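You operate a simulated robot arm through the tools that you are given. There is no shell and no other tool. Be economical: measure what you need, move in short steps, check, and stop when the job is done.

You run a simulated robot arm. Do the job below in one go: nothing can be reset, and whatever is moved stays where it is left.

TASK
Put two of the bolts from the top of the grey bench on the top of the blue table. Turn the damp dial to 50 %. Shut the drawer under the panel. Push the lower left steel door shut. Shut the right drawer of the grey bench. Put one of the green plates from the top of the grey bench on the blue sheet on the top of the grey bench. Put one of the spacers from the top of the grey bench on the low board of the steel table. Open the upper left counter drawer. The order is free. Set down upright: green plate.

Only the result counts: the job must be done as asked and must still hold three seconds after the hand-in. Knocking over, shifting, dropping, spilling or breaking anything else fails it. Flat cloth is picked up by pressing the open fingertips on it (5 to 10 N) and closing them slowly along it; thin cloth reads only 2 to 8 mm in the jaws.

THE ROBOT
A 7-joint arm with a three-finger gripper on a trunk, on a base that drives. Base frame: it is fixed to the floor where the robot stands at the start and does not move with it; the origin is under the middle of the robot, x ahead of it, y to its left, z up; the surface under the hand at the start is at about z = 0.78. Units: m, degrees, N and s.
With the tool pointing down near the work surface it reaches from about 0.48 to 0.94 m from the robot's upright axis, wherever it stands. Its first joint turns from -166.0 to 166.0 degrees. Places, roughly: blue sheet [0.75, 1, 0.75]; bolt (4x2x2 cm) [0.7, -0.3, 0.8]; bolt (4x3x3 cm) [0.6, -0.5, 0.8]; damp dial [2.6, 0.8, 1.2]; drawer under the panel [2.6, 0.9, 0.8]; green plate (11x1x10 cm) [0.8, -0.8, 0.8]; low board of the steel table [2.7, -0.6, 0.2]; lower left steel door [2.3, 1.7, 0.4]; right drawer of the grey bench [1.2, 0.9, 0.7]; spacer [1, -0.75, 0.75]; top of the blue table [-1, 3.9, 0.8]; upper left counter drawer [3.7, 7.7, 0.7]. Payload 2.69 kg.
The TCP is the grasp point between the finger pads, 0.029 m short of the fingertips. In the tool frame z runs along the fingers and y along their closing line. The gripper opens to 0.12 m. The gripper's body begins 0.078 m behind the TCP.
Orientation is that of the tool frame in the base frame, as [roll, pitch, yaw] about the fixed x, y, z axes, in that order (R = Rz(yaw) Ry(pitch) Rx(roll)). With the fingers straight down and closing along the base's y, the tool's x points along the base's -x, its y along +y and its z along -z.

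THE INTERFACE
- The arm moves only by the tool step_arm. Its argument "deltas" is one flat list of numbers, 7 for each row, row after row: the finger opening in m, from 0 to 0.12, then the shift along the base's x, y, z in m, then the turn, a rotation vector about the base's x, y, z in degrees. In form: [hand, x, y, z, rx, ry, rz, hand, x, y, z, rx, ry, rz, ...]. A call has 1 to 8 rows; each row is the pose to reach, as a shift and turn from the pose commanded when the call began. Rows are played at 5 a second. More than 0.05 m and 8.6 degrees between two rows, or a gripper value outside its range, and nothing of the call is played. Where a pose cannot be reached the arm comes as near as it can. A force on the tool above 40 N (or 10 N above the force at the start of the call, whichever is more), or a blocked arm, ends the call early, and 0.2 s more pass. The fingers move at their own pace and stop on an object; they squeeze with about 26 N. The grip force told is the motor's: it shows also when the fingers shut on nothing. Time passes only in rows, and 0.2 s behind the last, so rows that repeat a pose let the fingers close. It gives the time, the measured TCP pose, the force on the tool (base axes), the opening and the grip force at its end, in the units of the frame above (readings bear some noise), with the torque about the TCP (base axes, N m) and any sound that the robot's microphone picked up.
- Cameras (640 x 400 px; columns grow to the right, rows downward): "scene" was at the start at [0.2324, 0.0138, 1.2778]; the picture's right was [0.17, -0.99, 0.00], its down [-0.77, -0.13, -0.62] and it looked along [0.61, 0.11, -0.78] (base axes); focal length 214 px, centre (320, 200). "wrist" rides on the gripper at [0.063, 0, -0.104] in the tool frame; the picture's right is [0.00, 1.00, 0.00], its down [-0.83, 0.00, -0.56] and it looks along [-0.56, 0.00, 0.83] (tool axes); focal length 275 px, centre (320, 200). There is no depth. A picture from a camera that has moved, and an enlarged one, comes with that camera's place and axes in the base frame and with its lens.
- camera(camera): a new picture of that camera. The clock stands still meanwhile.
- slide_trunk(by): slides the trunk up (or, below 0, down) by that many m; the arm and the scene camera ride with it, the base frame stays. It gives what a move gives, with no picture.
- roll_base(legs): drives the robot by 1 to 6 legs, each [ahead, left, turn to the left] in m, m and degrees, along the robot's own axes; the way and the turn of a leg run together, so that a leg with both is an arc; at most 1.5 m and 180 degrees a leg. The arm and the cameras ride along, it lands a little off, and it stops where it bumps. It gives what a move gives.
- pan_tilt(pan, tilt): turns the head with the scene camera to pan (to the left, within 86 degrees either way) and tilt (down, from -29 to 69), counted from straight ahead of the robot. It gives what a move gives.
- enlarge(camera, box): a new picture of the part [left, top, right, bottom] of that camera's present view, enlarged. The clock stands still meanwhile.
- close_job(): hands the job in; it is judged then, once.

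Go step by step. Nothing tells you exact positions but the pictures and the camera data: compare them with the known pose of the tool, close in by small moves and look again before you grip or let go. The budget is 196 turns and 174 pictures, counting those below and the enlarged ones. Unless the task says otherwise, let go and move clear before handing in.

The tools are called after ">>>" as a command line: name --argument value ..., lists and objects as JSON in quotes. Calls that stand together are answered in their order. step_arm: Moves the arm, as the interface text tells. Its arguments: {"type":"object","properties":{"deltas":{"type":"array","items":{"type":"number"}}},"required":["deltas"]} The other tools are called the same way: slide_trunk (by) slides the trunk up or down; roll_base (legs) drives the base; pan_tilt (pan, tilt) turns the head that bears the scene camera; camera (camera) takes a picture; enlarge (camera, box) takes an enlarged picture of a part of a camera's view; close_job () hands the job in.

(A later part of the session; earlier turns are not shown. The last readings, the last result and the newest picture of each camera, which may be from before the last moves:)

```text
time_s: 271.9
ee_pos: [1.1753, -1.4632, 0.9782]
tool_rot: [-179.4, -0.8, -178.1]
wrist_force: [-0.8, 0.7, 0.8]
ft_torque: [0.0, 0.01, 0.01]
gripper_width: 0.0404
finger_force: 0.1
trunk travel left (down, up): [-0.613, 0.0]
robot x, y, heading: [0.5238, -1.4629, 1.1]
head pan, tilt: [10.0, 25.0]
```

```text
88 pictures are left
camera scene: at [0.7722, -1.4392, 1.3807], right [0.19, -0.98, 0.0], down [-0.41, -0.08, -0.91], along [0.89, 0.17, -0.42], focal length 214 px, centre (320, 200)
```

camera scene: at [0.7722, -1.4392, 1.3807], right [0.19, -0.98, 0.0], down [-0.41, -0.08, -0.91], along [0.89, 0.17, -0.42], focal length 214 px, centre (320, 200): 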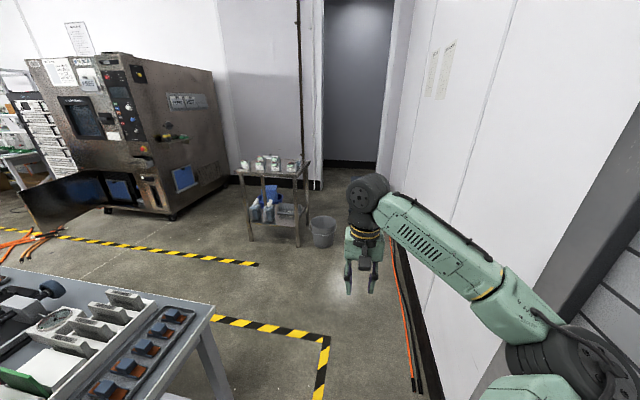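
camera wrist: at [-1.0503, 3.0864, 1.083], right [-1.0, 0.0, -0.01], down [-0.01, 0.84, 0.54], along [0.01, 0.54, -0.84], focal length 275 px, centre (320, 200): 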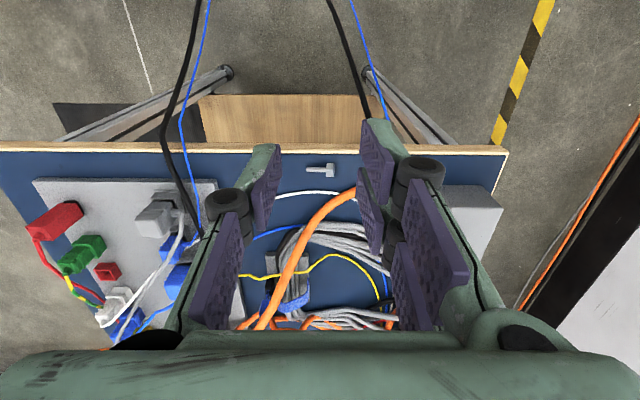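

We're through. I go on to the far side, turn to face the bench and look at the plates and spacers.

>>> roll_base --legs '[[1.2, 0, -1], [0, 0.5, 0], [0, 0, 180], [0.05, 0, 0]]'

>>> pan_tilt --pan 0 --tilt 45

>>> camera --camera "scene"

>>> camera --camera "wrist"

```text
time_s: 290.2
ee_pos: [1.0441, -0.977, 0.9768]
tool_rot: [-179.5, -0.8, 2.6]
wrist_force: [0.2, -0.3, 0.0]
ft_torque: [-0.01, 0.02, -0.02]
gripper_width: 0.0402
finger_force: 0.1
trunk travel left (down, up): [-0.613, 0.0]
robot x, y, heading: [1.6982, -0.971, -178.1]
head pan, tilt: [10.0, 25.0]
```

```text
time_s: 291.0
ee_pos: [1.0447, -0.9758, 0.9771]
tool_rot: [-179.4, -0.7, 2.6]
wrist_force: [0.6, -0.5, 0.7]
ft_torque: [0.02, -0.01, -0.01]
gripper_width: 0.04
finger_force: 0.0
trunk travel left (down, up): [-0.613, 0.0]
robot x, y, heading: [1.6927, -0.9694, -178.0]
head pan, tilt: [0.0, 45.0]
```

```text
87 pictures are left
camera scene: at [1.4615, -0.9767, 1.3502], right [-0.03, 1.0, 0.0], down [0.71, 0.02, -0.71], along [-0.71, -0.02, -0.71], focal length 214 px, centre (320, 200)
```

scene: 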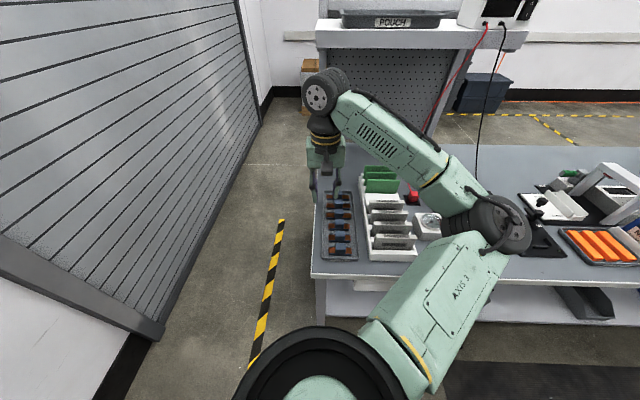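

```text
86 pictures are left
camera wrist: at [1.1078, -0.9754, 1.0825], right [0.05, -1.0, -0.01], down [-0.84, -0.05, 0.55], along [-0.54, -0.02, -0.84], focal length 275 px, centre (320, 200)
```

wrist: 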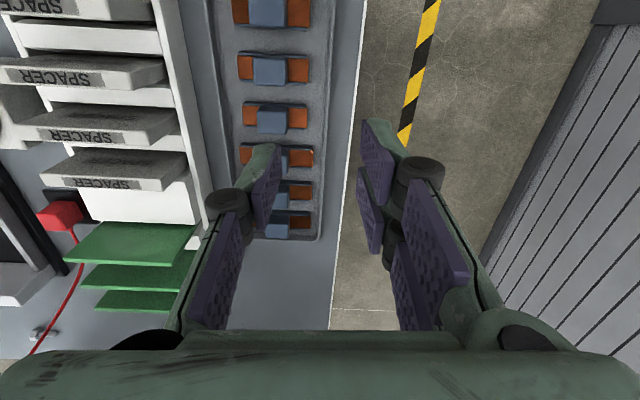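

The green plates and spacers stand in slots of a white rack. I raise the hand above the rack, turn it so the jaws close along x, and look.

>>> roll_base --legs '[[0.05, 0.15, -2]]'

>>> step_arm --deltas '[0.08, 0, 0, 0.045, 0, 0, 8, 0.08, 0, 0.02, 0.085, 0, 0, 16, 0.08, 0, 0.06, 0.1, 0, 0, 24, 0.08, 0, 0.1, 0.12, 0, 0, 32, 0.08, 0, 0.14, 0.13, 0, 0, 40, 0.08, 0, 0.18, 0.13, 0, 0, 48, 0.08, 0, 0.22, 0.13, 0, 0, 56, 0.08, 0, 0.26, 0.13, 0, 0, 64]'

>>> step_arm --deltas '[0.08, 0, 0.03, 0, 0, 0, 8, 0.08, 0, 0.06, 0, 0, 0, 16, 0.08, 0, 0.06, 0, 0, 0, 24]'

>>> camera --camera "wrist"

>>> camera --camera "scene"

```text
time_s: 292.8
ee_pos: [0.9962, -1.1051, 0.9768]
tool_rot: [-179.3, -0.7, 0.6]
wrist_force: [0.0, 0.9, -0.2]
ft_torque: [-0.03, 0.02, 0.02]
gripper_width: 0.0398
finger_force: 0.1
trunk travel left (down, up): [-0.613, 0.0]
robot x, y, heading: [1.6469, -1.1213, 179.9]
head pan, tilt: [0.0, 45.0]
```

```text
time_s: 294.6
ee_pos: [0.997, -0.8446, 1.1071]
tool_rot: [-179.4, -0.8, 64.6]
wrist_force: [-0.6, -0.9, -0.2]
ft_torque: [-0.04, 0.0, -0.01]
gripper_width: 0.0796
finger_force: 0.1
trunk travel left (down, up): [-0.613, 0.0]
robot x, y, heading: [1.6473, -1.1193, 179.8]
head pan, tilt: [0.0, 45.0]
```

```text
time_s: 295.4
ee_pos: [0.9964, -0.7837, 1.1076]
tool_rot: [-179.3, -0.8, 88.7]
wrist_force: [-0.4, -0.4, 0.2]
ft_torque: [0.01, 0.02, -0.01]
gripper_width: 0.0802
finger_force: 0.1
trunk travel left (down, up): [-0.613, 0.0]
robot x, y, heading: [1.6505, -1.1197, 179.7]
head pan, tilt: [0.0, 45.0]
```

```text
85 pictures are left
camera wrist: at [0.9999, -0.7231, 1.2127], right [1.0, -0.02, -0.01], down [-0.01, -0.84, 0.54], along [-0.02, -0.54, -0.84], focal length 275 px, centre (320, 200)
```

wrist: 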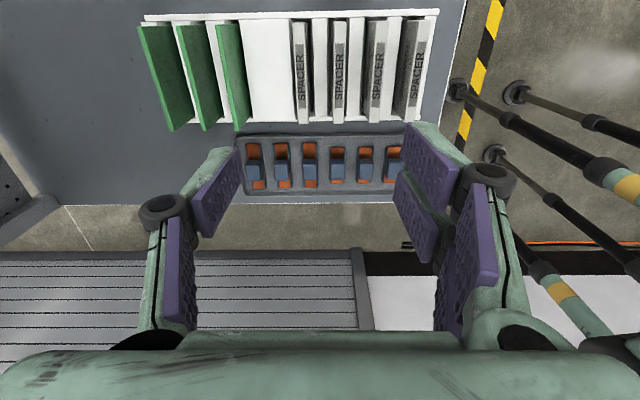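

```text
84 pictures are left
camera scene: at [1.4128, -1.1191, 1.3501], right [0.0, 1.0, 0.0], down [0.71, 0.0, -0.71], along [-0.71, 0.0, -0.71], focal length 214 px, centre (320, 200)
```

scene: 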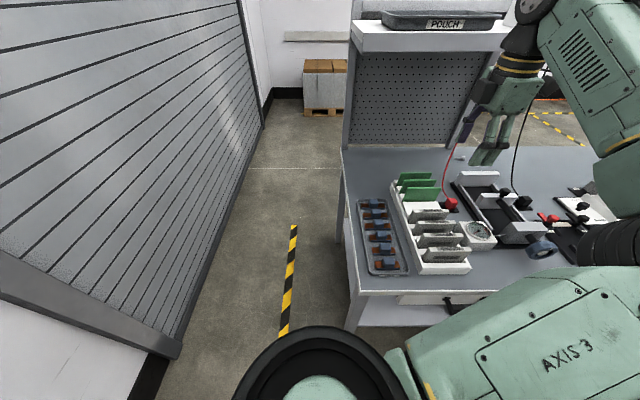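

The nearest green plate stands at x ≈ 0.893, y -0.83 to -0.72. I move over it.

>>> step_arm --deltas '[0.06, -0.045, 0.005, 0, 0, 0, 0.5, 0.05, -0.09, 0.01, 0, 0, 0, 1, 0.04, -0.104, 0.01, -0.04, 0, 0, 1.3, 0.04, -0.104, 0.01, -0.085, 0, 0, 1.3, 0.04, -0.104, 0.01, -0.13, 0, 0, 1.3, 0.04, -0.104, 0.01, -0.16, 0, 0, 1.3]'

>>> camera --camera "wrist"

```text
time_s: 296.8
ee_pos: [0.8925, -0.7739, 0.948]
tool_rot: [-179.3, -0.8, 89.8]
wrist_force: [-0.2, -0.6, 0.8]
ft_torque: [-0.01, -0.01, -0.01]
gripper_width: 0.0399
finger_force: 0.0
trunk travel left (down, up): [-0.613, 0.0]
robot x, y, heading: [1.651, -1.117, 180.0]
head pan, tilt: [0.0, 45.0]
```

```text
83 pictures are left
camera wrist: at [0.8951, -0.7128, 1.0527], right [1.0, 0.0, -0.01], down [0.01, -0.84, 0.55], along [-0.01, -0.55, -0.84], focal length 275 px, centre (320, 200)
```

wrist: 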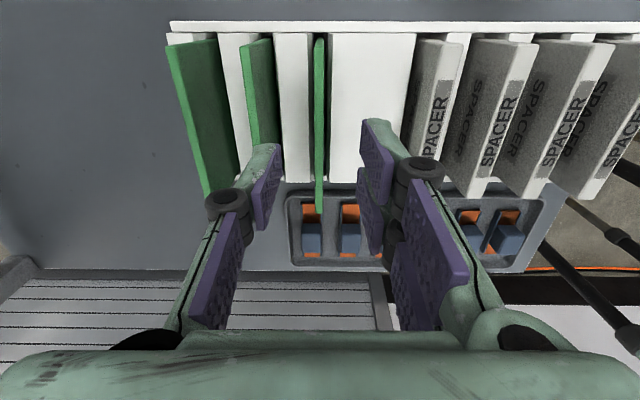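

>>> step_arm --deltas '[0.034, 0, -0.001, -0.04, 0, 0, 0, 0.034, 0, -0.001, -0.075, 0, 0, 0]'

>>> enlarge --camera "wrist" --box '[200, 60, 440, 210]'

```text
time_s: 297.4
ee_pos: [0.8917, -0.775, 0.8745]
tool_rot: [-179.3, -0.8, 89.9]
wrist_force: [-0.9, 0.7, -1.3]
ft_torque: [0.0, 0.0, -0.01]
gripper_width: 0.034
finger_force: 0.1
trunk travel left (down, up): [-0.613, 0.0]
robot x, y, heading: [1.6488, -1.1227, 179.9]
head pan, tilt: [0.0, 45.0]
```

```text
2.67 times, centred on (320, 135) of wrist
camera zoom: at [0.8937, -0.714, 0.9797], right [1.0, 0.0, -0.01], down [0.01, -0.84, 0.54], along [-0.01, -0.54, -0.84], focal length 734 px, centre (320, 373)
```

zoom: 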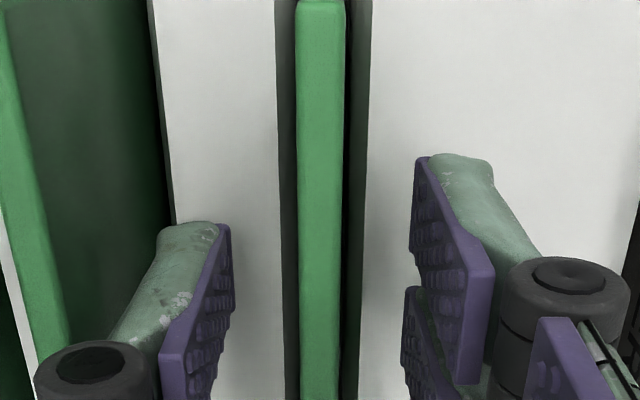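

Well centred. I close and lift slowly.

>>> step_arm --deltas '[0.02, 0, 0, 0, 0, 0, 0, 0.005, 0, 0, 0, 0, 0, 0, 0.0, 0, 0, 0, 0, 0, 0, 0.0, 0, 0, 0, 0, 0, 0]'

>>> step_arm --deltas '[0.0, 0, 0, 0.03, 0, 0, 0, 0.0, 0, 0, 0.06, 0, 0, 0, 0.0, 0, 0, 0.1, 0, 0, 0, 0, 0, 0, 0.14, 0, 0, 0, 0, 0, 0, 0.18, 0, 0, 0]'

>>> camera --camera "wrist"

```text
time_s: 298.4
ee_pos: [0.8907, -0.7753, 0.8749]
tool_rot: [-179.4, -0.6, 89.9]
wrist_force: [0.0, 0.2, 0.3]
ft_torque: [0.06, -0.04, 0.01]
gripper_width: 0.0062
finger_force: 25.7
trunk travel left (down, up): [-0.613, 0.0]
robot x, y, heading: [1.6515, -1.1177, 179.9]
head pan, tilt: [0.0, 45.0]
```

```text
time_s: 299.6
ee_pos: [0.8933, -0.777, 1.0532]
tool_rot: [-179.4, -0.7, 90.0]
wrist_force: [0.8, 0.5, -0.4]
ft_torque: [0.03, 0.03, 0.01]
gripper_width: 0.006
finger_force: 26.2
trunk travel left (down, up): [-0.613, 0.0]
robot x, y, heading: [1.6464, -1.1239, 179.7]
head pan, tilt: [0.0, 45.0]
```

```text
81 pictures are left
camera wrist: at [0.8942, -0.7167, 1.1587], right [1.0, 0.0, -0.01], down [0.01, -0.84, 0.55], along [-0.01, -0.55, -0.84], focal length 275 px, centre (320, 200)
```

wrist: 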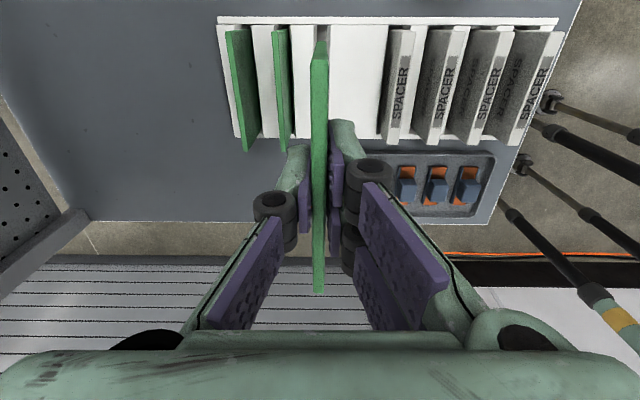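

The plate is held. I raise it high, back off and turn to face along the aisle to see the other end.

>>> step_arm --deltas '[0.0, 0.02, 0, 0.045, 0, 0, 0, 0.0, 0.04, 0, 0.09, 0, 0, 0, 0.0, 0.06, 0, 0.13, 0, 0, 0, 0, 0.08, 0, 0.15, 0, 0, 0]'

>>> roll_base --legs '[[-0.2, 0, 0], [0, 0, -90]]'

>>> pan_tilt --pan 15 --tilt 25

>>> camera --camera "scene"

```text
time_s: 300.6
ee_pos: [0.9734, -0.7786, 1.1777]
tool_rot: [-179.0, -0.8, 89.9]
wrist_force: [0.0, -0.1, -0.6]
ft_torque: [-0.01, -0.01, -0.01]
gripper_width: 0.006
finger_force: 26.2
out of reach, approached as far as the arm can: row 3, 4
trunk travel left (down, up): [-0.613, 0.0]
robot x, y, heading: [1.6478, -1.12, 179.8]
head pan, tilt: [0.0, 45.0]
```

```text
time_s: 306.2
ee_pos: [2.188, -0.4423, 1.1767]
tool_rot: [-179.0, -0.8, 0.6]
wrist_force: [-0.4, -0.3, -1.5]
ft_torque: [-0.01, 0.01, -0.01]
gripper_width: 0.0061
finger_force: 26.2
trunk travel left (down, up): [-0.613, 0.0]
robot x, y, heading: [1.85, -1.1189, 90.4]
head pan, tilt: [0.0, 45.0]
```

```text
time_s: 307.0
ee_pos: [2.187, -0.4434, 1.1772]
tool_rot: [-179.1, -0.8, 0.5]
wrist_force: [0.6, -0.2, -1.0]
ft_torque: [-0.03, -0.02, 0.03]
gripper_width: 0.006
finger_force: 26.2
trunk travel left (down, up): [-0.613, 0.0]
robot x, y, heading: [1.8524, -1.125, 90.1]
head pan, tilt: [15.0, 25.0]
```

```text
80 pictures are left
camera scene: at [1.8284, -0.8759, 1.3806], right [0.96, 0.26, 0.0], down [0.11, -0.41, -0.91], along [-0.24, 0.87, -0.42], focal length 214 px, centre (320, 200)
```

scene: 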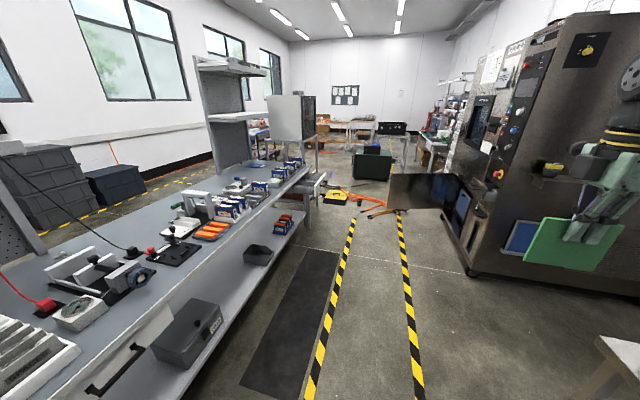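

>>> enlarge --camera "scene" --box '[220, 130, 460, 280]'

```text
2.67 times, centred on (340, 205) of scene
camera zoom: at [1.8284, -0.8759, 1.3806], right [0.96, 0.26, 0.0], down [0.11, -0.41, -0.91], along [-0.24, 0.87, -0.42], focal length 572 px, centre (267, 187)
```

zoom: 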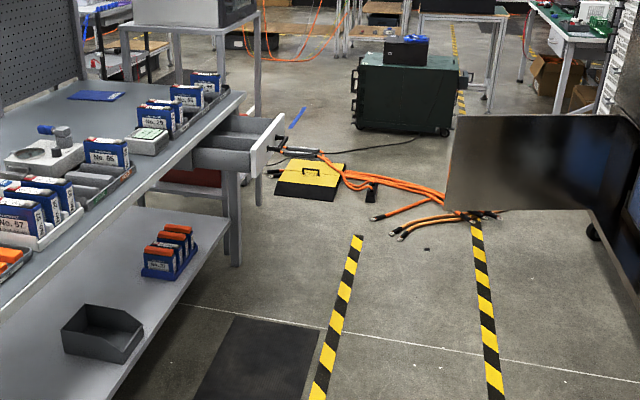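

The bench's right drawer sticks out and would block me from the sheet. I'll park the plate upright on the free bench area near (0.80, 0.55), shut the drawer, then fetch it.

>>> roll_base --legs '[[1.35, 0, 0], [0, 0, 90], [0.22, 0, 0]]'

>>> camera --camera "wrist"

>>> pan_tilt --pan -20 --tilt 40

>>> camera --camera "scene"

```text
time_s: 319.0
ee_pos: [0.9594, 0.6026, 1.1767]
tool_rot: [-179.2, -0.8, 89.2]
wrist_force: [-0.4, 0.0, -1.2]
ft_torque: [0.0, -0.04, -0.02]
gripper_width: 0.0061
finger_force: 26.1
trunk travel left (down, up): [-0.613, 0.0]
robot x, y, heading: [1.6313, 0.251, 179.1]
head pan, tilt: [15.0, 25.0]
```

```text
78 pictures are left
camera wrist: at [0.9618, 0.663, 1.2821], right [1.0, -0.01, -0.01], down [0.0, -0.84, 0.54], along [-0.02, -0.54, -0.84], focal length 275 px, centre (320, 200)
```

wrist: 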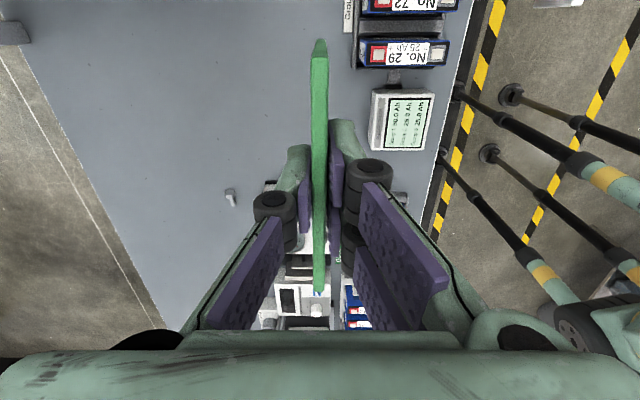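

```text
time_s: 320.0
ee_pos: [0.9584, 0.6017, 1.177]
tool_rot: [-179.1, -0.8, 89.2]
wrist_force: [-0.5, 0.1, -1.6]
ft_torque: [-0.02, -0.01, 0.01]
gripper_width: 0.0059
finger_force: 25.7
trunk travel left (down, up): [-0.613, 0.0]
robot x, y, heading: [1.6305, 0.253, 179.1]
head pan, tilt: [-20.0, 40.0]
```

```text
77 pictures are left
camera scene: at [1.3969, 0.2854, 1.3574], right [0.36, 0.93, 0.0], down [0.6, -0.23, -0.77], along [-0.72, 0.27, -0.64], focal length 214 px, centre (320, 200)
```

scene: 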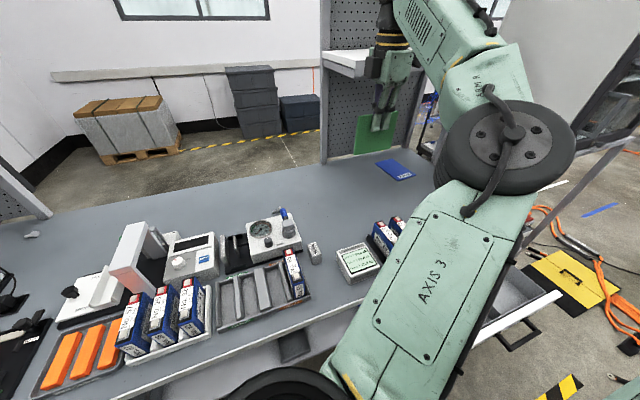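

The sheet lies at about x 0.575–0.745, y 0.92–1.04. I turn the plate parallel to x and move over the parking spot.

>>> step_arm --deltas '[0.0, -0.02, 0, 0, 0, 0, -8, 0.0, -0.04, 0, 0, 0, 0, -16, 0.0, -0.06, -0.01, 0, 0, 0, -24, 0.0, -0.08, -0.02, 0, 0, 0, -32, 0.0, -0.1, -0.03, 0, 0, 0, -40, 0.0, -0.12, -0.04, 0, 0, 0, -48, 0.0, -0.135, -0.05, 0, 0, 0, -56, 0.0, -0.135, -0.05, 0, 0, 0, -64]'

>>> step_arm --deltas '[0.0, 0, 0, -0.03, 0, 0, -8, 0.0, 0, 0, -0.06, 0, 0, -16, 0, 0, 0, -0.1, 0, 0, -24, 0, 0, 0, -0.14, 0, 0, -25.2, 0, 0, 0, -0.18, 0, 0, -25.2, 0, 0, 0, -0.22, 0, 0, -25.2, 0, 0, 0, -0.26, 0, 0, -25.2]'

>>> camera --camera "wrist"

```text
time_s: 321.8
ee_pos: [0.8431, 0.5468, 1.1695]
tool_rot: [-177.3, -0.2, 33.2]
wrist_force: [-0.7, -0.2, -2.1]
ft_torque: [-0.09, -0.06, -0.02]
gripper_width: 0.0061
finger_force: 25.9
out of reach, approached as far as the arm can: row 2, 3, 4, 5, 6, 7, 8
trunk travel left (down, up): [-0.613, 0.0]
robot x, y, heading: [1.6299, 0.251, 179.2]
head pan, tilt: [-20.0, 40.0]
```

```text
time_s: 323.4
ee_pos: [0.7715, 0.5774, 0.9512]
tool_rot: [-177.4, -0.2, 8.1]
wrist_force: [-0.2, 0.1, -0.9]
ft_torque: [0.01, -0.03, -0.03]
gripper_width: 0.006
finger_force: 26.1
out of reach, approached as far as the arm can: row 1, 2, 3, 4, 5, 6, 7
trunk travel left (down, up): [-0.613, 0.0]
robot x, y, heading: [1.6313, 0.255, 179.2]
head pan, tilt: [-20.0, 40.0]
```

```text
76 pictures are left
camera wrist: at [0.8344, 0.5813, 1.0561], right [0.15, -0.99, -0.05], down [-0.82, -0.15, 0.55], along [-0.55, -0.04, -0.83], focal length 275 px, centre (320, 200)
```

wrist: 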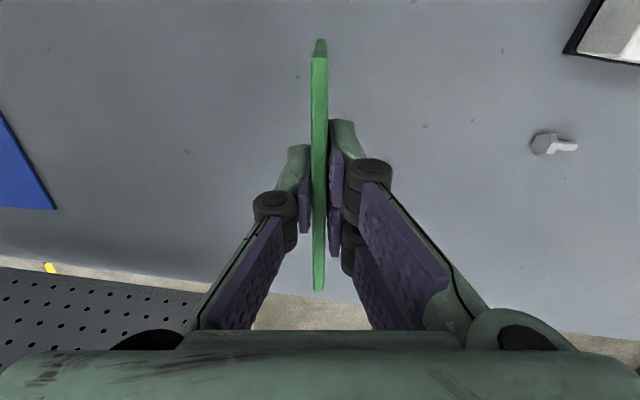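

>>> step_arm --deltas '[0.0, 0.03, -0.01, 0, -1, 0, 0, 0.0, 0.05, -0.01, 0, -2.2, -0.3, 0]'

```text
time_s: 324.0
ee_pos: [0.78, 0.5837, 0.9575]
tool_rot: [-179.0, -0.2, 8.2]
wrist_force: [-0.7, -0.8, -1.1]
ft_torque: [0.01, 0.0, 0.0]
gripper_width: 0.006
finger_force: 26.1
out of reach, approached as far as the arm can: row 1, 2
trunk travel left (down, up): [-0.613, 0.0]
robot x, y, heading: [1.6276, 0.2532, 179.0]
head pan, tilt: [-20.0, 40.0]
```

>>> step_arm --deltas '[0.0, 0.03, -0.03, 0, 0, 0, 5, 0.0, 0.06, -0.06, 0, 0, 0, 10, 0.0, 0.1, -0.08, 0, 0, 0, 15, 0.0, 0.13, -0.1, -0.02, 0, 0, 20]'

>>> camera --camera "scene"

```text
time_s: 325.0
ee_pos: [0.7694, 0.5515, 0.9736]
tool_rot: [-179.8, -0.3, 27.5]
wrist_force: [0.6, 0.2, -1.3]
ft_torque: [0.02, -0.04, -0.03]
gripper_width: 0.0059
finger_force: 26.6
out of reach, approached as far as the arm can: row 1, 2, 3, 4
trunk travel left (down, up): [-0.613, 0.0]
robot x, y, heading: [1.6283, 0.2488, 179.2]
head pan, tilt: [-20.0, 40.0]
```

```text
75 pictures are left
camera scene: at [1.3964, 0.2854, 1.3572], right [0.36, 0.93, 0.0], down [0.6, -0.23, -0.77], along [-0.72, 0.27, -0.64], focal length 214 px, centre (320, 200)
```

scene: 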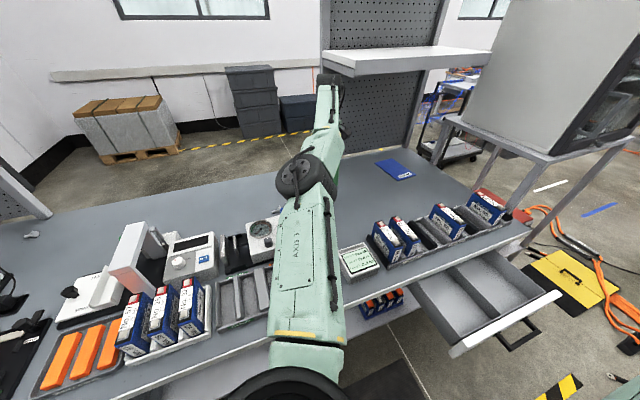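

The arm has become nearly straight and the solver is stuck near that singular pose. I pull inward with a larger target to bend the elbow again.

>>> step_arm --deltas '[0.0, 0.03, -0.03, 0.0, 0, 0, 8, 0.0, 0.06, -0.06, 0, 0, 0, 16, 0.0, 0.09, -0.09, 0, 0, 0, 24, 0.0, 0.12, -0.12, 0, 0, 0, 32, 0.0, 0.15, -0.15, 0, 0, 0, 40, 0.0, 0.18, -0.18, 0, 0, 0, 48, 0, 0.2, -0.2, 0, 0, 0, 56, 0, 0.2, -0.2, 0, 0, 0, 60]'

>>> camera --camera "scene"

```text
time_s: 326.8
ee_pos: [0.7289, 0.4183, 1.001]
tool_rot: [-179.8, -0.1, 88.3]
wrist_force: [0.1, 0.2, -1.2]
ft_torque: [0.01, -0.03, 0.0]
gripper_width: 0.0062
finger_force: 26.1
out of reach, approached as far as the arm can: row 1, 2, 3, 4, 5, 6, 7, 8
trunk travel left (down, up): [-0.613, 0.0]
robot x, y, heading: [1.63, 0.253, 178.9]
head pan, tilt: [-20.0, 40.0]
```

```text
74 pictures are left
camera scene: at [1.3958, 0.2854, 1.3571], right [0.36, 0.93, 0.0], down [0.6, -0.23, -0.77], along [-0.71, 0.27, -0.64], focal length 214 px, centre (320, 200)
```

scene: 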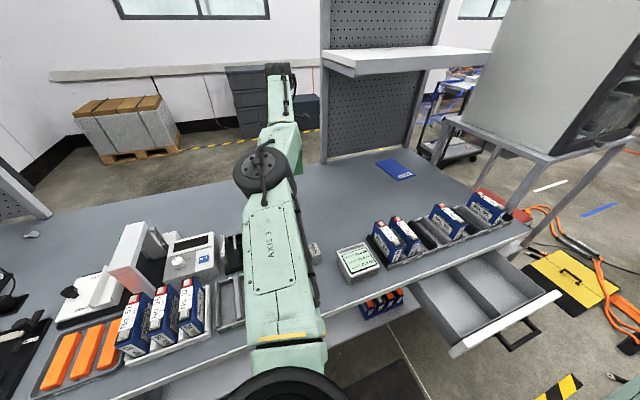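

>>> step_arm --deltas '[0.0, 0, 0, 0, 0, 0, 0]'

```text
time_s: 327.2
ee_pos: [0.7291, 0.418, 1.0024]
tool_rot: [-179.8, -0.2, 88.3]
wrist_force: [-0.8, -0.1, -1.7]
ft_torque: [-0.01, -0.01, 0.0]
gripper_width: 0.0061
finger_force: 26.3
trunk travel left (down, up): [-0.613, 0.0]
robot x, y, heading: [1.6317, 0.2519, 179.0]
head pan, tilt: [-20.0, 40.0]
```

>>> step_arm --deltas '[0.0, 0.03, 0, 0.0, 0, 0, 0, 0.0, 0.06, 0, 0, 0, 0, 0]'

>>> step_arm --deltas '[0.0, 0, -0.04, 0.0, 0, 0, 0, 0.0, 0, -0.08, 0, 0, 0, 0, 0.0, 0, -0.12, 0.0, 0, 0, 0, 0.0, 0, -0.16, 0.0, 0, 0, 0]'

```text
time_s: 327.8
ee_pos: [0.7902, 0.4187, 1.0049]
tool_rot: [-179.1, 0.7, 86.9]
wrist_force: [4.0, -16.6, -3.7]
ft_torque: [1.47, 0.29, 0.02]
gripper_width: 0.0056
finger_force: 25.6
out of reach, approached as far as the arm can: row 1
trunk travel left (down, up): [-0.613, 0.0]
robot x, y, heading: [1.6302, 0.254, 179.1]
head pan, tilt: [-20.0, 40.0]
```

```text
time_s: 328.8
ee_pos: [0.7922, 0.2511, 1.0026]
tool_rot: [-179.6, -0.1, 88.0]
wrist_force: [0.4, 0.7, -2.0]
ft_torque: [-0.01, 0.01, -0.03]
gripper_width: 0.006
finger_force: 25.7
trunk travel left (down, up): [-0.613, 0.0]
robot x, y, heading: [1.6305, 0.2506, 179.1]
head pan, tilt: [-20.0, 40.0]
```

>>> camera --camera "scene"

>>> camera --camera "wrist"

```text
73 pictures are left
camera scene: at [1.3968, 0.285, 1.3573], right [0.36, 0.93, 0.0], down [0.6, -0.23, -0.77], along [-0.72, 0.27, -0.64], focal length 214 px, centre (320, 200)
```

scene: 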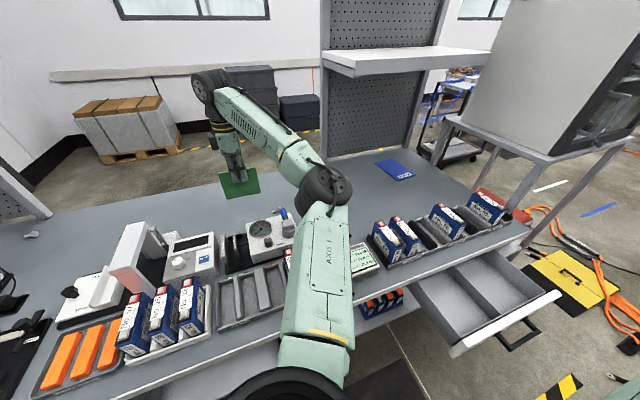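

```text
72 pictures are left
camera wrist: at [0.7959, 0.3126, 1.1076], right [1.0, -0.03, -0.01], down [-0.02, -0.83, 0.55], along [-0.02, -0.55, -0.83], focal length 275 px, centre (320, 200)
```

wrist: 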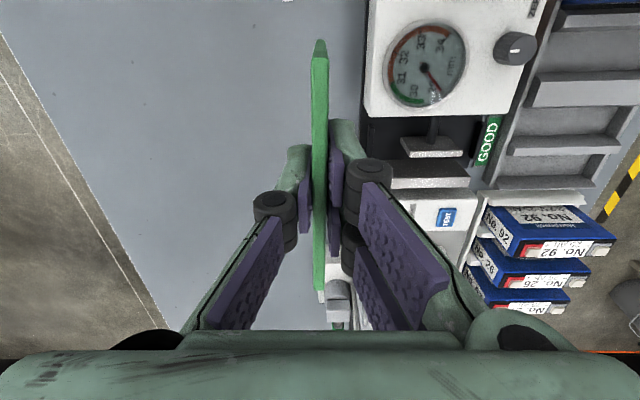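

The arm is back in its normal posture. I park the plate here, upright on the free bench area near (0.75, 0.22).

>>> step_arm --deltas '[0.0, -0.02, -0.02, -0.04, 0, 0, 0, 0.0, -0.04, -0.03, -0.08, 0, 0, 0, 0.0, -0.04, -0.03, -0.12, 0, 0, 0]'

>>> step_arm --deltas '[0.0, 0, 0, -0.005, 0, 0, 0, 0.0, 0, 0, -0.01, 0, 0, 0, 0.0, 0, 0, -0.014, 0, 0, 0]'

>>> camera --camera "scene"

```text
time_s: 329.6
ee_pos: [0.751, 0.2228, 0.8812]
tool_rot: [-179.5, -0.2, 88.2]
wrist_force: [-1.0, 0.1, -0.6]
ft_torque: [0.02, -0.03, -0.02]
gripper_width: 0.0063
finger_force: 26.6
trunk travel left (down, up): [-0.613, 0.0]
robot x, y, heading: [1.6324, 0.2521, 179.2]
head pan, tilt: [-20.0, 40.0]
```

```text
time_s: 330.4
ee_pos: [0.7511, 0.221, 0.8708]
tool_rot: [-179.4, -0.2, 88.2]
wrist_force: [-0.4, -0.5, 7.2]
ft_torque: [0.44, 0.01, 0.0]
gripper_width: 0.0059
finger_force: 25.8
trunk travel left (down, up): [-0.613, 0.0]
robot x, y, heading: [1.6296, 0.2543, 179.4]
head pan, tilt: [-20.0, 40.0]
```

```text
71 pictures are left
camera scene: at [1.3978, 0.2853, 1.3578], right [0.36, 0.93, 0.0], down [0.6, -0.23, -0.77], along [-0.72, 0.27, -0.64], focal length 214 px, centre (320, 200)
```

scene: 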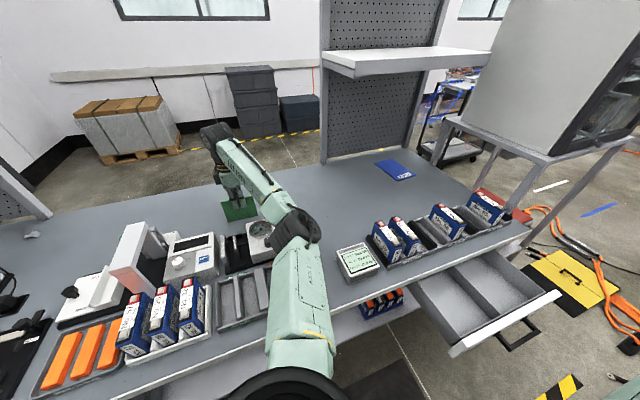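

>>> step_arm --deltas '[0.008, 0, 0, 0.001, 0, 0, 0, 0.014, 0, 0, 0.001, 0, 0, 0, 0.026, 0, 0, 0.001, 0, 0, 0, 0.034, 0, 0, 0.001, 0, 0, 0]'

>>> camera --camera "wrist"

```text
time_s: 331.4
ee_pos: [0.7519, 0.2219, 0.8695]
tool_rot: [-179.7, -0.2, 88.2]
wrist_force: [-0.2, 0.0, -0.1]
ft_torque: [0.0, -0.02, 0.03]
gripper_width: 0.0339
finger_force: 0.1
trunk travel left (down, up): [-0.613, 0.0]
robot x, y, heading: [1.629, 0.2509, 179.3]
head pan, tilt: [-20.0, 40.0]
```

```text
70 pictures are left
camera wrist: at [0.755, 0.2835, 0.9732], right [1.0, -0.03, -0.01], down [-0.02, -0.83, 0.55], along [-0.02, -0.55, -0.83], focal length 275 px, centre (320, 200)
```

wrist: 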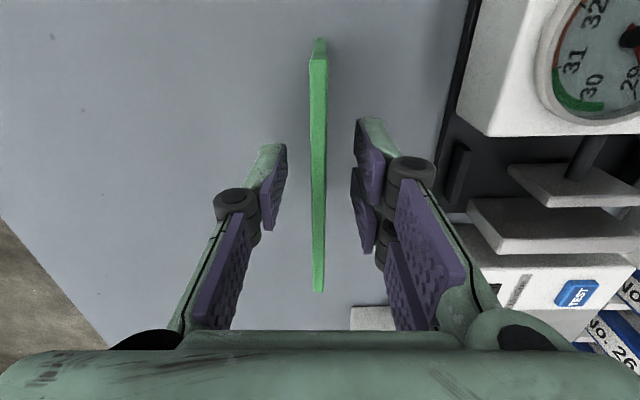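

The plate stands by itself. I lift clear, pull the arm in and move over to the open drawer.

>>> step_arm --deltas '[0.034, 0, 0, 0.04, 0, 0, 0, 0.034, 0, 0, 0.08, 0, 0, 0, 0.034, 0, 0, 0.12, 0, 0, 0, 0.03, 0.03, 0, 0.15, 0, 0, 0, 0.02, 0.075, 0, 0.16, 0, 0, 0, 0.0, 0.12, 0, 0.16, 0, 0, 0, 0, 0.165, 0, 0.16, 0, 0, 0, 0, 0.21, 0, 0.16, 0, 0, 0]'

>>> roll_base --legs '[[-0.36, 0, 0.8], [0, -0.65, 0]]'

>>> pan_tilt --pan 0 --tilt 50

>>> camera --camera "scene"

```text
time_s: 333.2
ee_pos: [0.9646, 0.2217, 1.0286]
tool_rot: [-179.6, -0.3, 88.0]
wrist_force: [0.1, -0.5, 0.1]
ft_torque: [-0.01, 0.01, -0.01]
gripper_width: 0.0
finger_force: 25.8
trunk travel left (down, up): [-0.613, 0.0]
robot x, y, heading: [1.6303, 0.2506, 179.1]
head pan, tilt: [-20.0, 40.0]
```

```text
time_s: 340.7
ee_pos: [1.314, 0.8693, 1.0281]
tool_rot: [-179.6, -0.2, 89.4]
wrist_force: [-0.3, 0.2, -0.7]
ft_torque: [0.01, 0.01, 0.03]
gripper_width: 0.0001
finger_force: 26.0
trunk travel left (down, up): [-0.613, 0.0]
robot x, y, heading: [1.9763, 0.9146, -179.5]
head pan, tilt: [-20.0, 40.0]
```

```text
time_s: 341.6
ee_pos: [1.3148, 0.8669, 1.0288]
tool_rot: [-179.6, -0.2, 89.4]
wrist_force: [-0.5, -0.2, 0.9]
ft_torque: [0.02, -0.02, 0.02]
gripper_width: 0.0
finger_force: 26.0
trunk travel left (down, up): [-0.613, 0.0]
robot x, y, heading: [1.9805, 0.9132, -179.4]
head pan, tilt: [0.0, 50.0]
```

```text
69 pictures are left
camera scene: at [1.7496, 0.9135, 1.3432], right [-0.01, 1.0, 0.0], down [0.77, 0.0, -0.64], along [-0.64, 0.0, -0.77], focal length 214 px, centre (320, 200)
```

scene: 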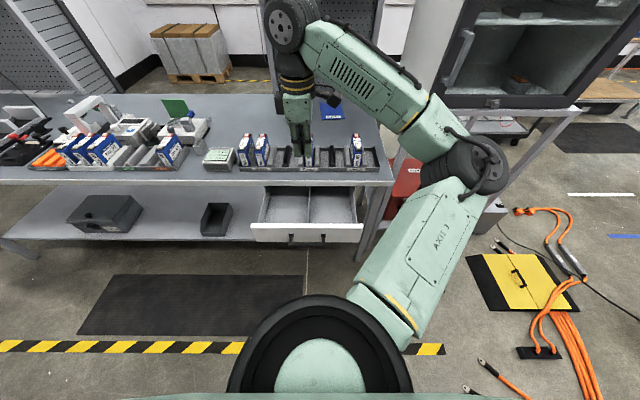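

>>> step_arm --deltas '[0, 0.04, 0, 0, 0, 0, 0, 0, 0.08, 0, 0, 0, 0, 0, 0, 0.12, 0, 0, 0, 0, 0]'

>>> slide_trunk --by -0.25

>>> step_arm --deltas '[0, 0, 0, -0.04, 0, 0, 0, 0, 0, 0, -0.08, 0, 0, 0]'

>>> camera --camera "scene"

```text
time_s: 342.4
ee_pos: [1.4319, 0.867, 1.0278]
tool_rot: [-179.6, -0.2, 89.5]
wrist_force: [-0.9, 0.3, -0.6]
ft_torque: [-0.03, -0.01, 0.0]
gripper_width: 0.0
finger_force: 26.4
trunk travel left (down, up): [-0.613, 0.0]
robot x, y, heading: [1.9832, 0.9144, -179.7]
head pan, tilt: [0.0, 50.0]
```

```text
time_s: 344.9
ee_pos: [1.4311, 0.8665, 0.7786]
tool_rot: [-179.6, -0.2, 89.5]
wrist_force: [0.8, -0.1, -0.1]
ft_torque: [0.01, -0.01, 0.0]
gripper_width: 0.0002
finger_force: 25.8
trunk travel left (down, up): [-0.363, 0.25]
robot x, y, heading: [1.9799, 0.9117, -179.7]
head pan, tilt: [0.0, 50.0]
```

```text
time_s: 345.5
ee_pos: [1.433, 0.8663, 0.6982]
tool_rot: [-179.5, -0.2, 89.4]
wrist_force: [0.3, -0.3, -0.5]
ft_torque: [0.0, -0.01, -0.01]
gripper_width: 0.0001
finger_force: 26.3
trunk travel left (down, up): [-0.363, 0.25]
robot x, y, heading: [1.9772, 0.9152, -179.4]
head pan, tilt: [0.0, 50.0]
```

```text
68 pictures are left
camera scene: at [1.7496, 0.9134, 1.0933], right [-0.01, 1.0, 0.0], down [0.77, 0.01, -0.64], along [-0.64, 0.0, -0.77], focal length 214 px, centre (320, 200)
```

scene: 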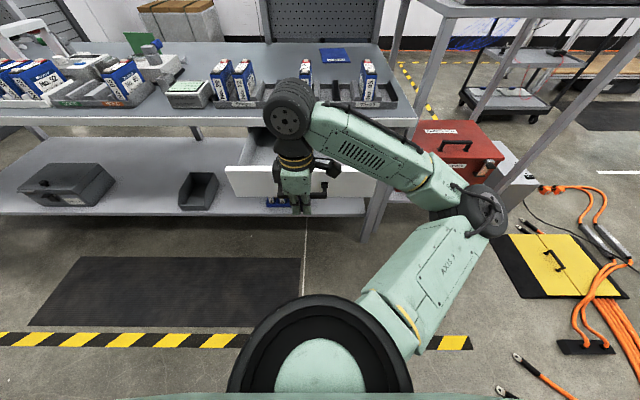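

I tilt the fingers toward the drawer so the hand stays clear of the bench edge, shift beside the handle, and push.

>>> step_arm --deltas '[0, 0, 0.015, 0, 0, 8.4, 0, 0, 0, 0.03, 0, 0, 16.8, 0, 0, 0, 0.045, 0, 0, 25, 0, 0, 0, 0.06, 0, 0, 33, 0, 0, 0, 0.07, 0, 0, 41, 0, 0, 0, 0.07, 0, 0, 49, 0, 0, 0, 0.07, 0, 0, 55, 0]'

>>> step_arm --deltas '[0, -0.03, 0, 0, 0, 0, 0, 0, -0.06, 0, 0, 0, 0, 0, 0, -0.09, 0, 0, 0, 0, 0, 0, -0.12, 0, 0, 0, 0, 0, 0, -0.15, 0, 0, 0, 0, 0, 0, -0.18, 0, 0, 0, 0, 0, 0, -0.21, 0, 0, 0, 0, 0]'

>>> camera --camera "scene"

```text
time_s: 347.1
ee_pos: [1.3111, 0.9653, 0.7523]
tool_rot: [-124.6, 0.3, 89.6]
wrist_force: [2.0, 0.0, -0.5]
ft_torque: [0.03, -0.01, 0.04]
gripper_width: 0.0
finger_force: 26.3
out of reach, approached as far as the arm can: row 3, 4, 5, 6, 7
trunk travel left (down, up): [-0.363, 0.25]
robot x, y, heading: [1.9798, 0.9138, -179.9]
head pan, tilt: [0.0, 50.0]
```

```text
time_s: 348.1
ee_pos: [1.2066, 0.9626, 0.7543]
tool_rot: [-124.8, 0.3, 89.5]
wrist_force: [14.2, 0.5, 3.2]
ft_torque: [0.0, 0.04, 0.04]
gripper_width: 0.0
finger_force: 25.7
trunk travel left (down, up): [-0.363, 0.25]
robot x, y, heading: [1.9798, 0.9142, -180.0]
head pan, tilt: [0.0, 50.0]
stopped in row 4: the force on the tool passed its limit at 86 N (the readings are from after the stop); the commanded pose is now the measured one
```

```text
67 pictures are left
camera scene: at [1.7507, 0.9135, 1.0935], right [-0.01, 1.0, 0.0], down [0.77, 0.01, -0.64], along [-0.64, 0.0, -0.77], focal length 214 px, centre (320, 200)
```

scene: 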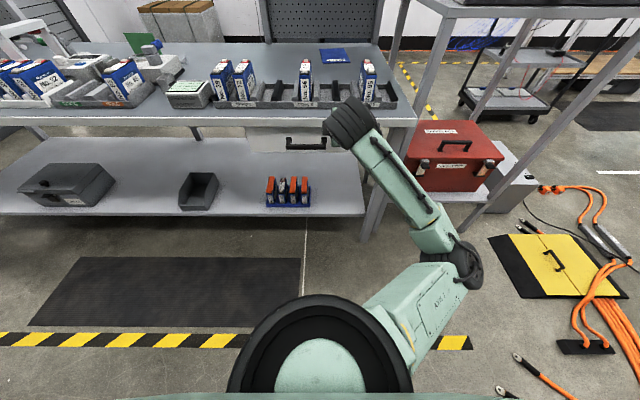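

>>> step_arm --deltas '[0, 0.03, 0, -0.01, 0, 0, 0, 0, 0.07, 0, -0.04, 0, 0, 0, 0, 0.11, 0, -0.06, 0, 0, 0, 0, 0.15, 0, -0.06, 0, 0, 0]'

>>> enlarge --camera "scene" --box '[220, 90, 420, 215]'

```text
time_s: 349.1
ee_pos: [1.2977, 0.9693, 0.702]
tool_rot: [-125.0, 0.2, 89.6]
wrist_force: [0.2, -0.8, 0.1]
ft_torque: [0.03, 0.02, 0.0]
gripper_width: 0.0
finger_force: 26.0
out of reach, approached as far as the arm can: row 3, 4
trunk travel left (down, up): [-0.363, 0.25]
robot x, y, heading: [1.976, 0.915, -179.7]
head pan, tilt: [0.0, 50.0]
```

```text
3.20 times, centred on (320, 152) of scene
camera zoom: at [1.7496, 0.9134, 1.0932], right [-0.01, 1.0, 0.0], down [0.77, 0.01, -0.64], along [-0.64, 0.0, -0.77], focal length 686 px, centre (320, 352)
```

zoom: 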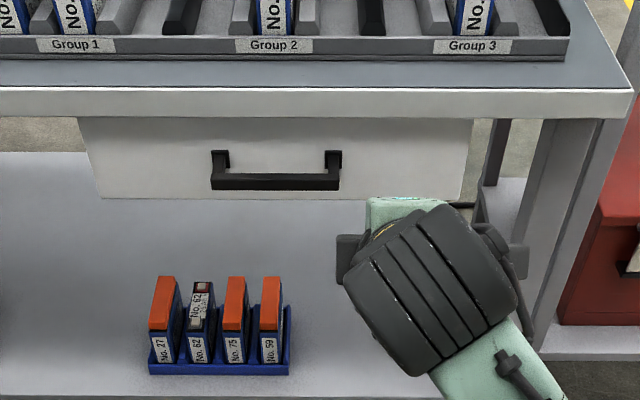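

The drawer looks shut; I press once more lower on the front to make sure it is seated.

>>> step_arm --deltas '[0, -0.04, 0, 0, 0, 0, 0, 0, -0.08, 0, 0, 0, 0, 0, 0, -0.1, 0, 0, 0, 0, 0, 0, -0.115, 0, 0, 0, 0, 0, 0, -0.13, 0, 0, 0, 0, 0, 0, -0.145, 0, 0, 0, 0, 0]'

>>> enlarge --camera "scene" --box '[220, 90, 420, 215]'

```text
time_s: 350.1
ee_pos: [1.197, 0.9706, 0.7053]
tool_rot: [-125.2, 0.1, 89.7]
wrist_force: [13.7, 0.8, 2.3]
ft_torque: [-0.01, -0.02, 0.03]
gripper_width: 0.0001
finger_force: 25.2
trunk travel left (down, up): [-0.363, 0.25]
robot x, y, heading: [1.9866, 0.9123, -179.6]
head pan, tilt: [0.0, 50.0]
stopped in row 4: the force on the tool passed its limit at 70 N (the readings are from after the stop); the commanded pose is now the measured one
```

```text
3.20 times, centred on (320, 152) of scene
camera zoom: at [1.7508, 0.9136, 1.0934], right [-0.01, 1.0, 0.0], down [0.77, 0.0, -0.64], along [-0.64, 0.0, -0.77], focal length 686 px, centre (320, 352)
```

zoom: 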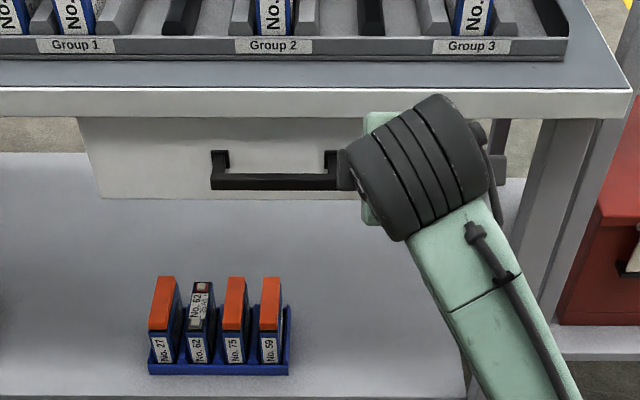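

The drawer is seated against its stop. I withdraw, level the hand, raise the trunk and go back for the plate.

>>> step_arm --deltas '[0, 0.03, -0.02, 0, 0, 0, 0, 0, 0.07, -0.04, 0, 0, -8, 0, 0, 0.1, -0.06, 0.01, 0, -16, 0, 0, 0.12, -0.08, 0.02, 0, -24, 0, 0, 0.14, -0.1, 0.03, 0, -32, 0, 0, 0.16, -0.1, 0.04, 0, -40, 0, 0, 0.17, -0.1, 0.05, 0, -48, 0, 0, 0.18, -0.1, 0.06, 0, -55, 0]'

>>> slide_trunk --by 0.25

>>> roll_base --legs '[[0, 0.66, 0], [0.34, 0, 0]]'

>>> camera --camera "wrist"

```text
time_s: 351.9
ee_pos: [1.3762, 0.8697, 0.7648]
tool_rot: [179.6, -0.1, 89.6]
wrist_force: [-0.3, -0.7, 0.4]
ft_torque: [-0.03, -0.02, -0.04]
gripper_width: 0.0
finger_force: 26.3
trunk travel left (down, up): [-0.363, 0.25]
robot x, y, heading: [1.9809, 0.9151, -179.4]
head pan, tilt: [0.0, 50.0]
```

```text
time_s: 354.4
ee_pos: [1.3765, 0.8719, 1.0132]
tool_rot: [179.6, -0.3, 89.7]
wrist_force: [-0.4, 0.5, -0.5]
ft_torque: [-0.01, -0.01, -0.01]
gripper_width: 0.0001
finger_force: 25.6
trunk travel left (down, up): [-0.613, 0.0]
robot x, y, heading: [1.9802, 0.9141, -179.7]
head pan, tilt: [0.0, 50.0]
```

```text
time_s: 362.0
ee_pos: [1.0493, 0.1768, 1.0143]
tool_rot: [179.5, -0.2, 91.0]
wrist_force: [0.9, 0.7, 0.4]
ft_torque: [-0.02, 0.0, 0.02]
gripper_width: 0.0002
finger_force: 26.5
trunk travel left (down, up): [-0.613, 0.0]
robot x, y, heading: [1.6546, 0.2317, -178.5]
head pan, tilt: [0.0, 50.0]
```

```text
64 pictures are left
camera wrist: at [1.048, 0.238, 1.1185], right [1.0, 0.02, 0.01], down [0.01, -0.83, 0.55], along [0.02, -0.55, -0.83], focal length 275 px, centre (320, 200)
```

wrist: 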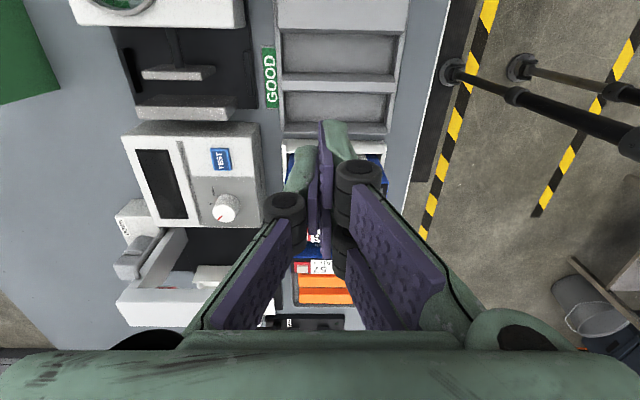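

>>> step_arm --deltas '[0.02, -0.045, 0.01, 0, 0, 0, 0, 0.03, -0.09, 0.02, 0, 0, 0, -1, 0.04, -0.135, 0.03, 0, 0, 0, -2, 0.04, -0.18, 0.045, 0, 0, 0, -2.8, 0.04, -0.225, 0.045, 0, 0, 0, -2.8, 0.04, -0.27, 0.045, 0, 0, 0, -2.8, 0.04, -0.297, 0.045, 0, 0, 0, -2.8, 0.04, -0.297, 0.045, -0.04, 0, 0, -2.8]'

>>> camera --camera "wrist"

```text
time_s: 363.8
ee_pos: [0.7533, 0.2214, 0.9745]
tool_rot: [179.5, -0.1, 88.1]
wrist_force: [0.3, 0.0, -0.3]
ft_torque: [-0.01, -0.03, 0.01]
gripper_width: 0.0402
finger_force: 0.0
trunk travel left (down, up): [-0.613, 0.0]
robot x, y, heading: [1.6513, 0.2317, -178.6]
head pan, tilt: [0.0, 50.0]
```

```text
63 pictures are left
camera wrist: at [0.7541, 0.283, 1.0792], right [1.0, -0.03, 0.01], down [-0.03, -0.83, 0.55], along [-0.01, -0.55, -0.83], focal length 275 px, centre (320, 200)
```

wrist: 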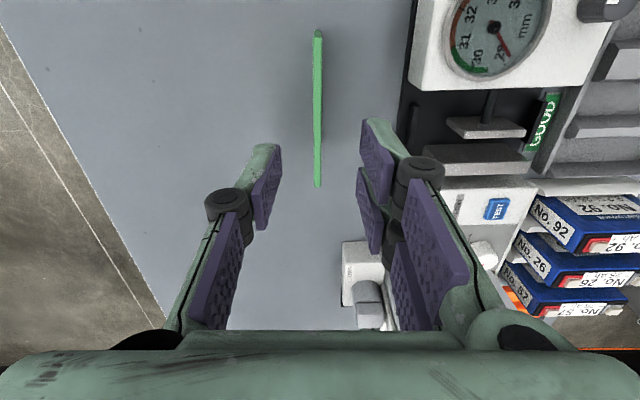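

>>> step_arm --deltas '[0.036, -0.001, 0, -0.04, 0, 0, 0, 0.036, -0.001, 0, -0.08, 0, 0, 0, 0.036, -0.001, 0, -0.104, 0, 0, 0, 0.02, -0.001, 0, -0.104, 0, 0, 0, 0.006, -0.001, 0, -0.104, 0, 0, 0, 0.0, -0.001, 0, -0.104, 0, 0, 0, 0.0, -0.001, 0, -0.104, 0, 0, 0]'

>>> step_arm --deltas '[0, 0, 0, 0.04, 0, 0, 0, 0, 0, 0, 0.08, 0, 0, 0, 0, 0.02, 0, 0.12, 0, 0, 0, 0, 0.06, 0.01, 0.14, 0, 0, 0, 0, 0.1, 0.02, 0.15, 0, 0, 0]'

>>> camera --camera "wrist"

```text
time_s: 365.4
ee_pos: [0.7525, 0.2206, 0.8712]
tool_rot: [179.6, -0.2, 88.0]
wrist_force: [-0.7, 0.2, 0.2]
ft_torque: [0.01, -0.03, 0.0]
gripper_width: 0.0059
finger_force: 26.6
trunk travel left (down, up): [-0.613, 0.0]
robot x, y, heading: [1.6528, 0.2299, -178.6]
head pan, tilt: [0.0, 50.0]
```

```text
time_s: 366.6
ee_pos: [0.852, 0.2393, 1.0204]
tool_rot: [179.6, -0.2, 88.1]
wrist_force: [0.3, 0.1, -2.0]
ft_torque: [0.01, -0.01, -0.04]
gripper_width: 0.0058
finger_force: 25.9
trunk travel left (down, up): [-0.613, 0.0]
robot x, y, heading: [1.6515, 0.233, -178.4]
head pan, tilt: [0.0, 50.0]
```

```text
62 pictures are left
camera wrist: at [0.854, 0.3016, 1.1249], right [1.0, -0.03, 0.01], down [-0.03, -0.83, 0.55], along [-0.01, -0.55, -0.83], focal length 275 px, centre (320, 200)
```

wrist: 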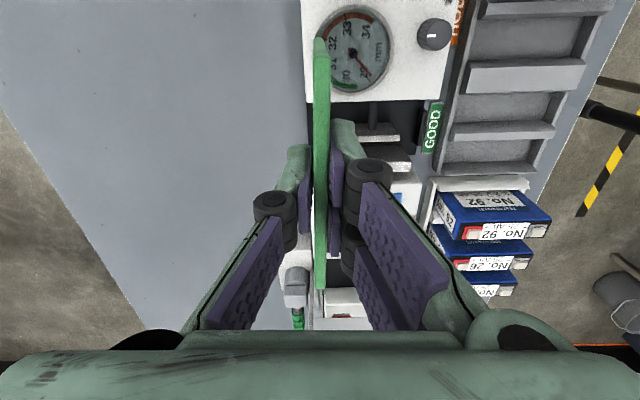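

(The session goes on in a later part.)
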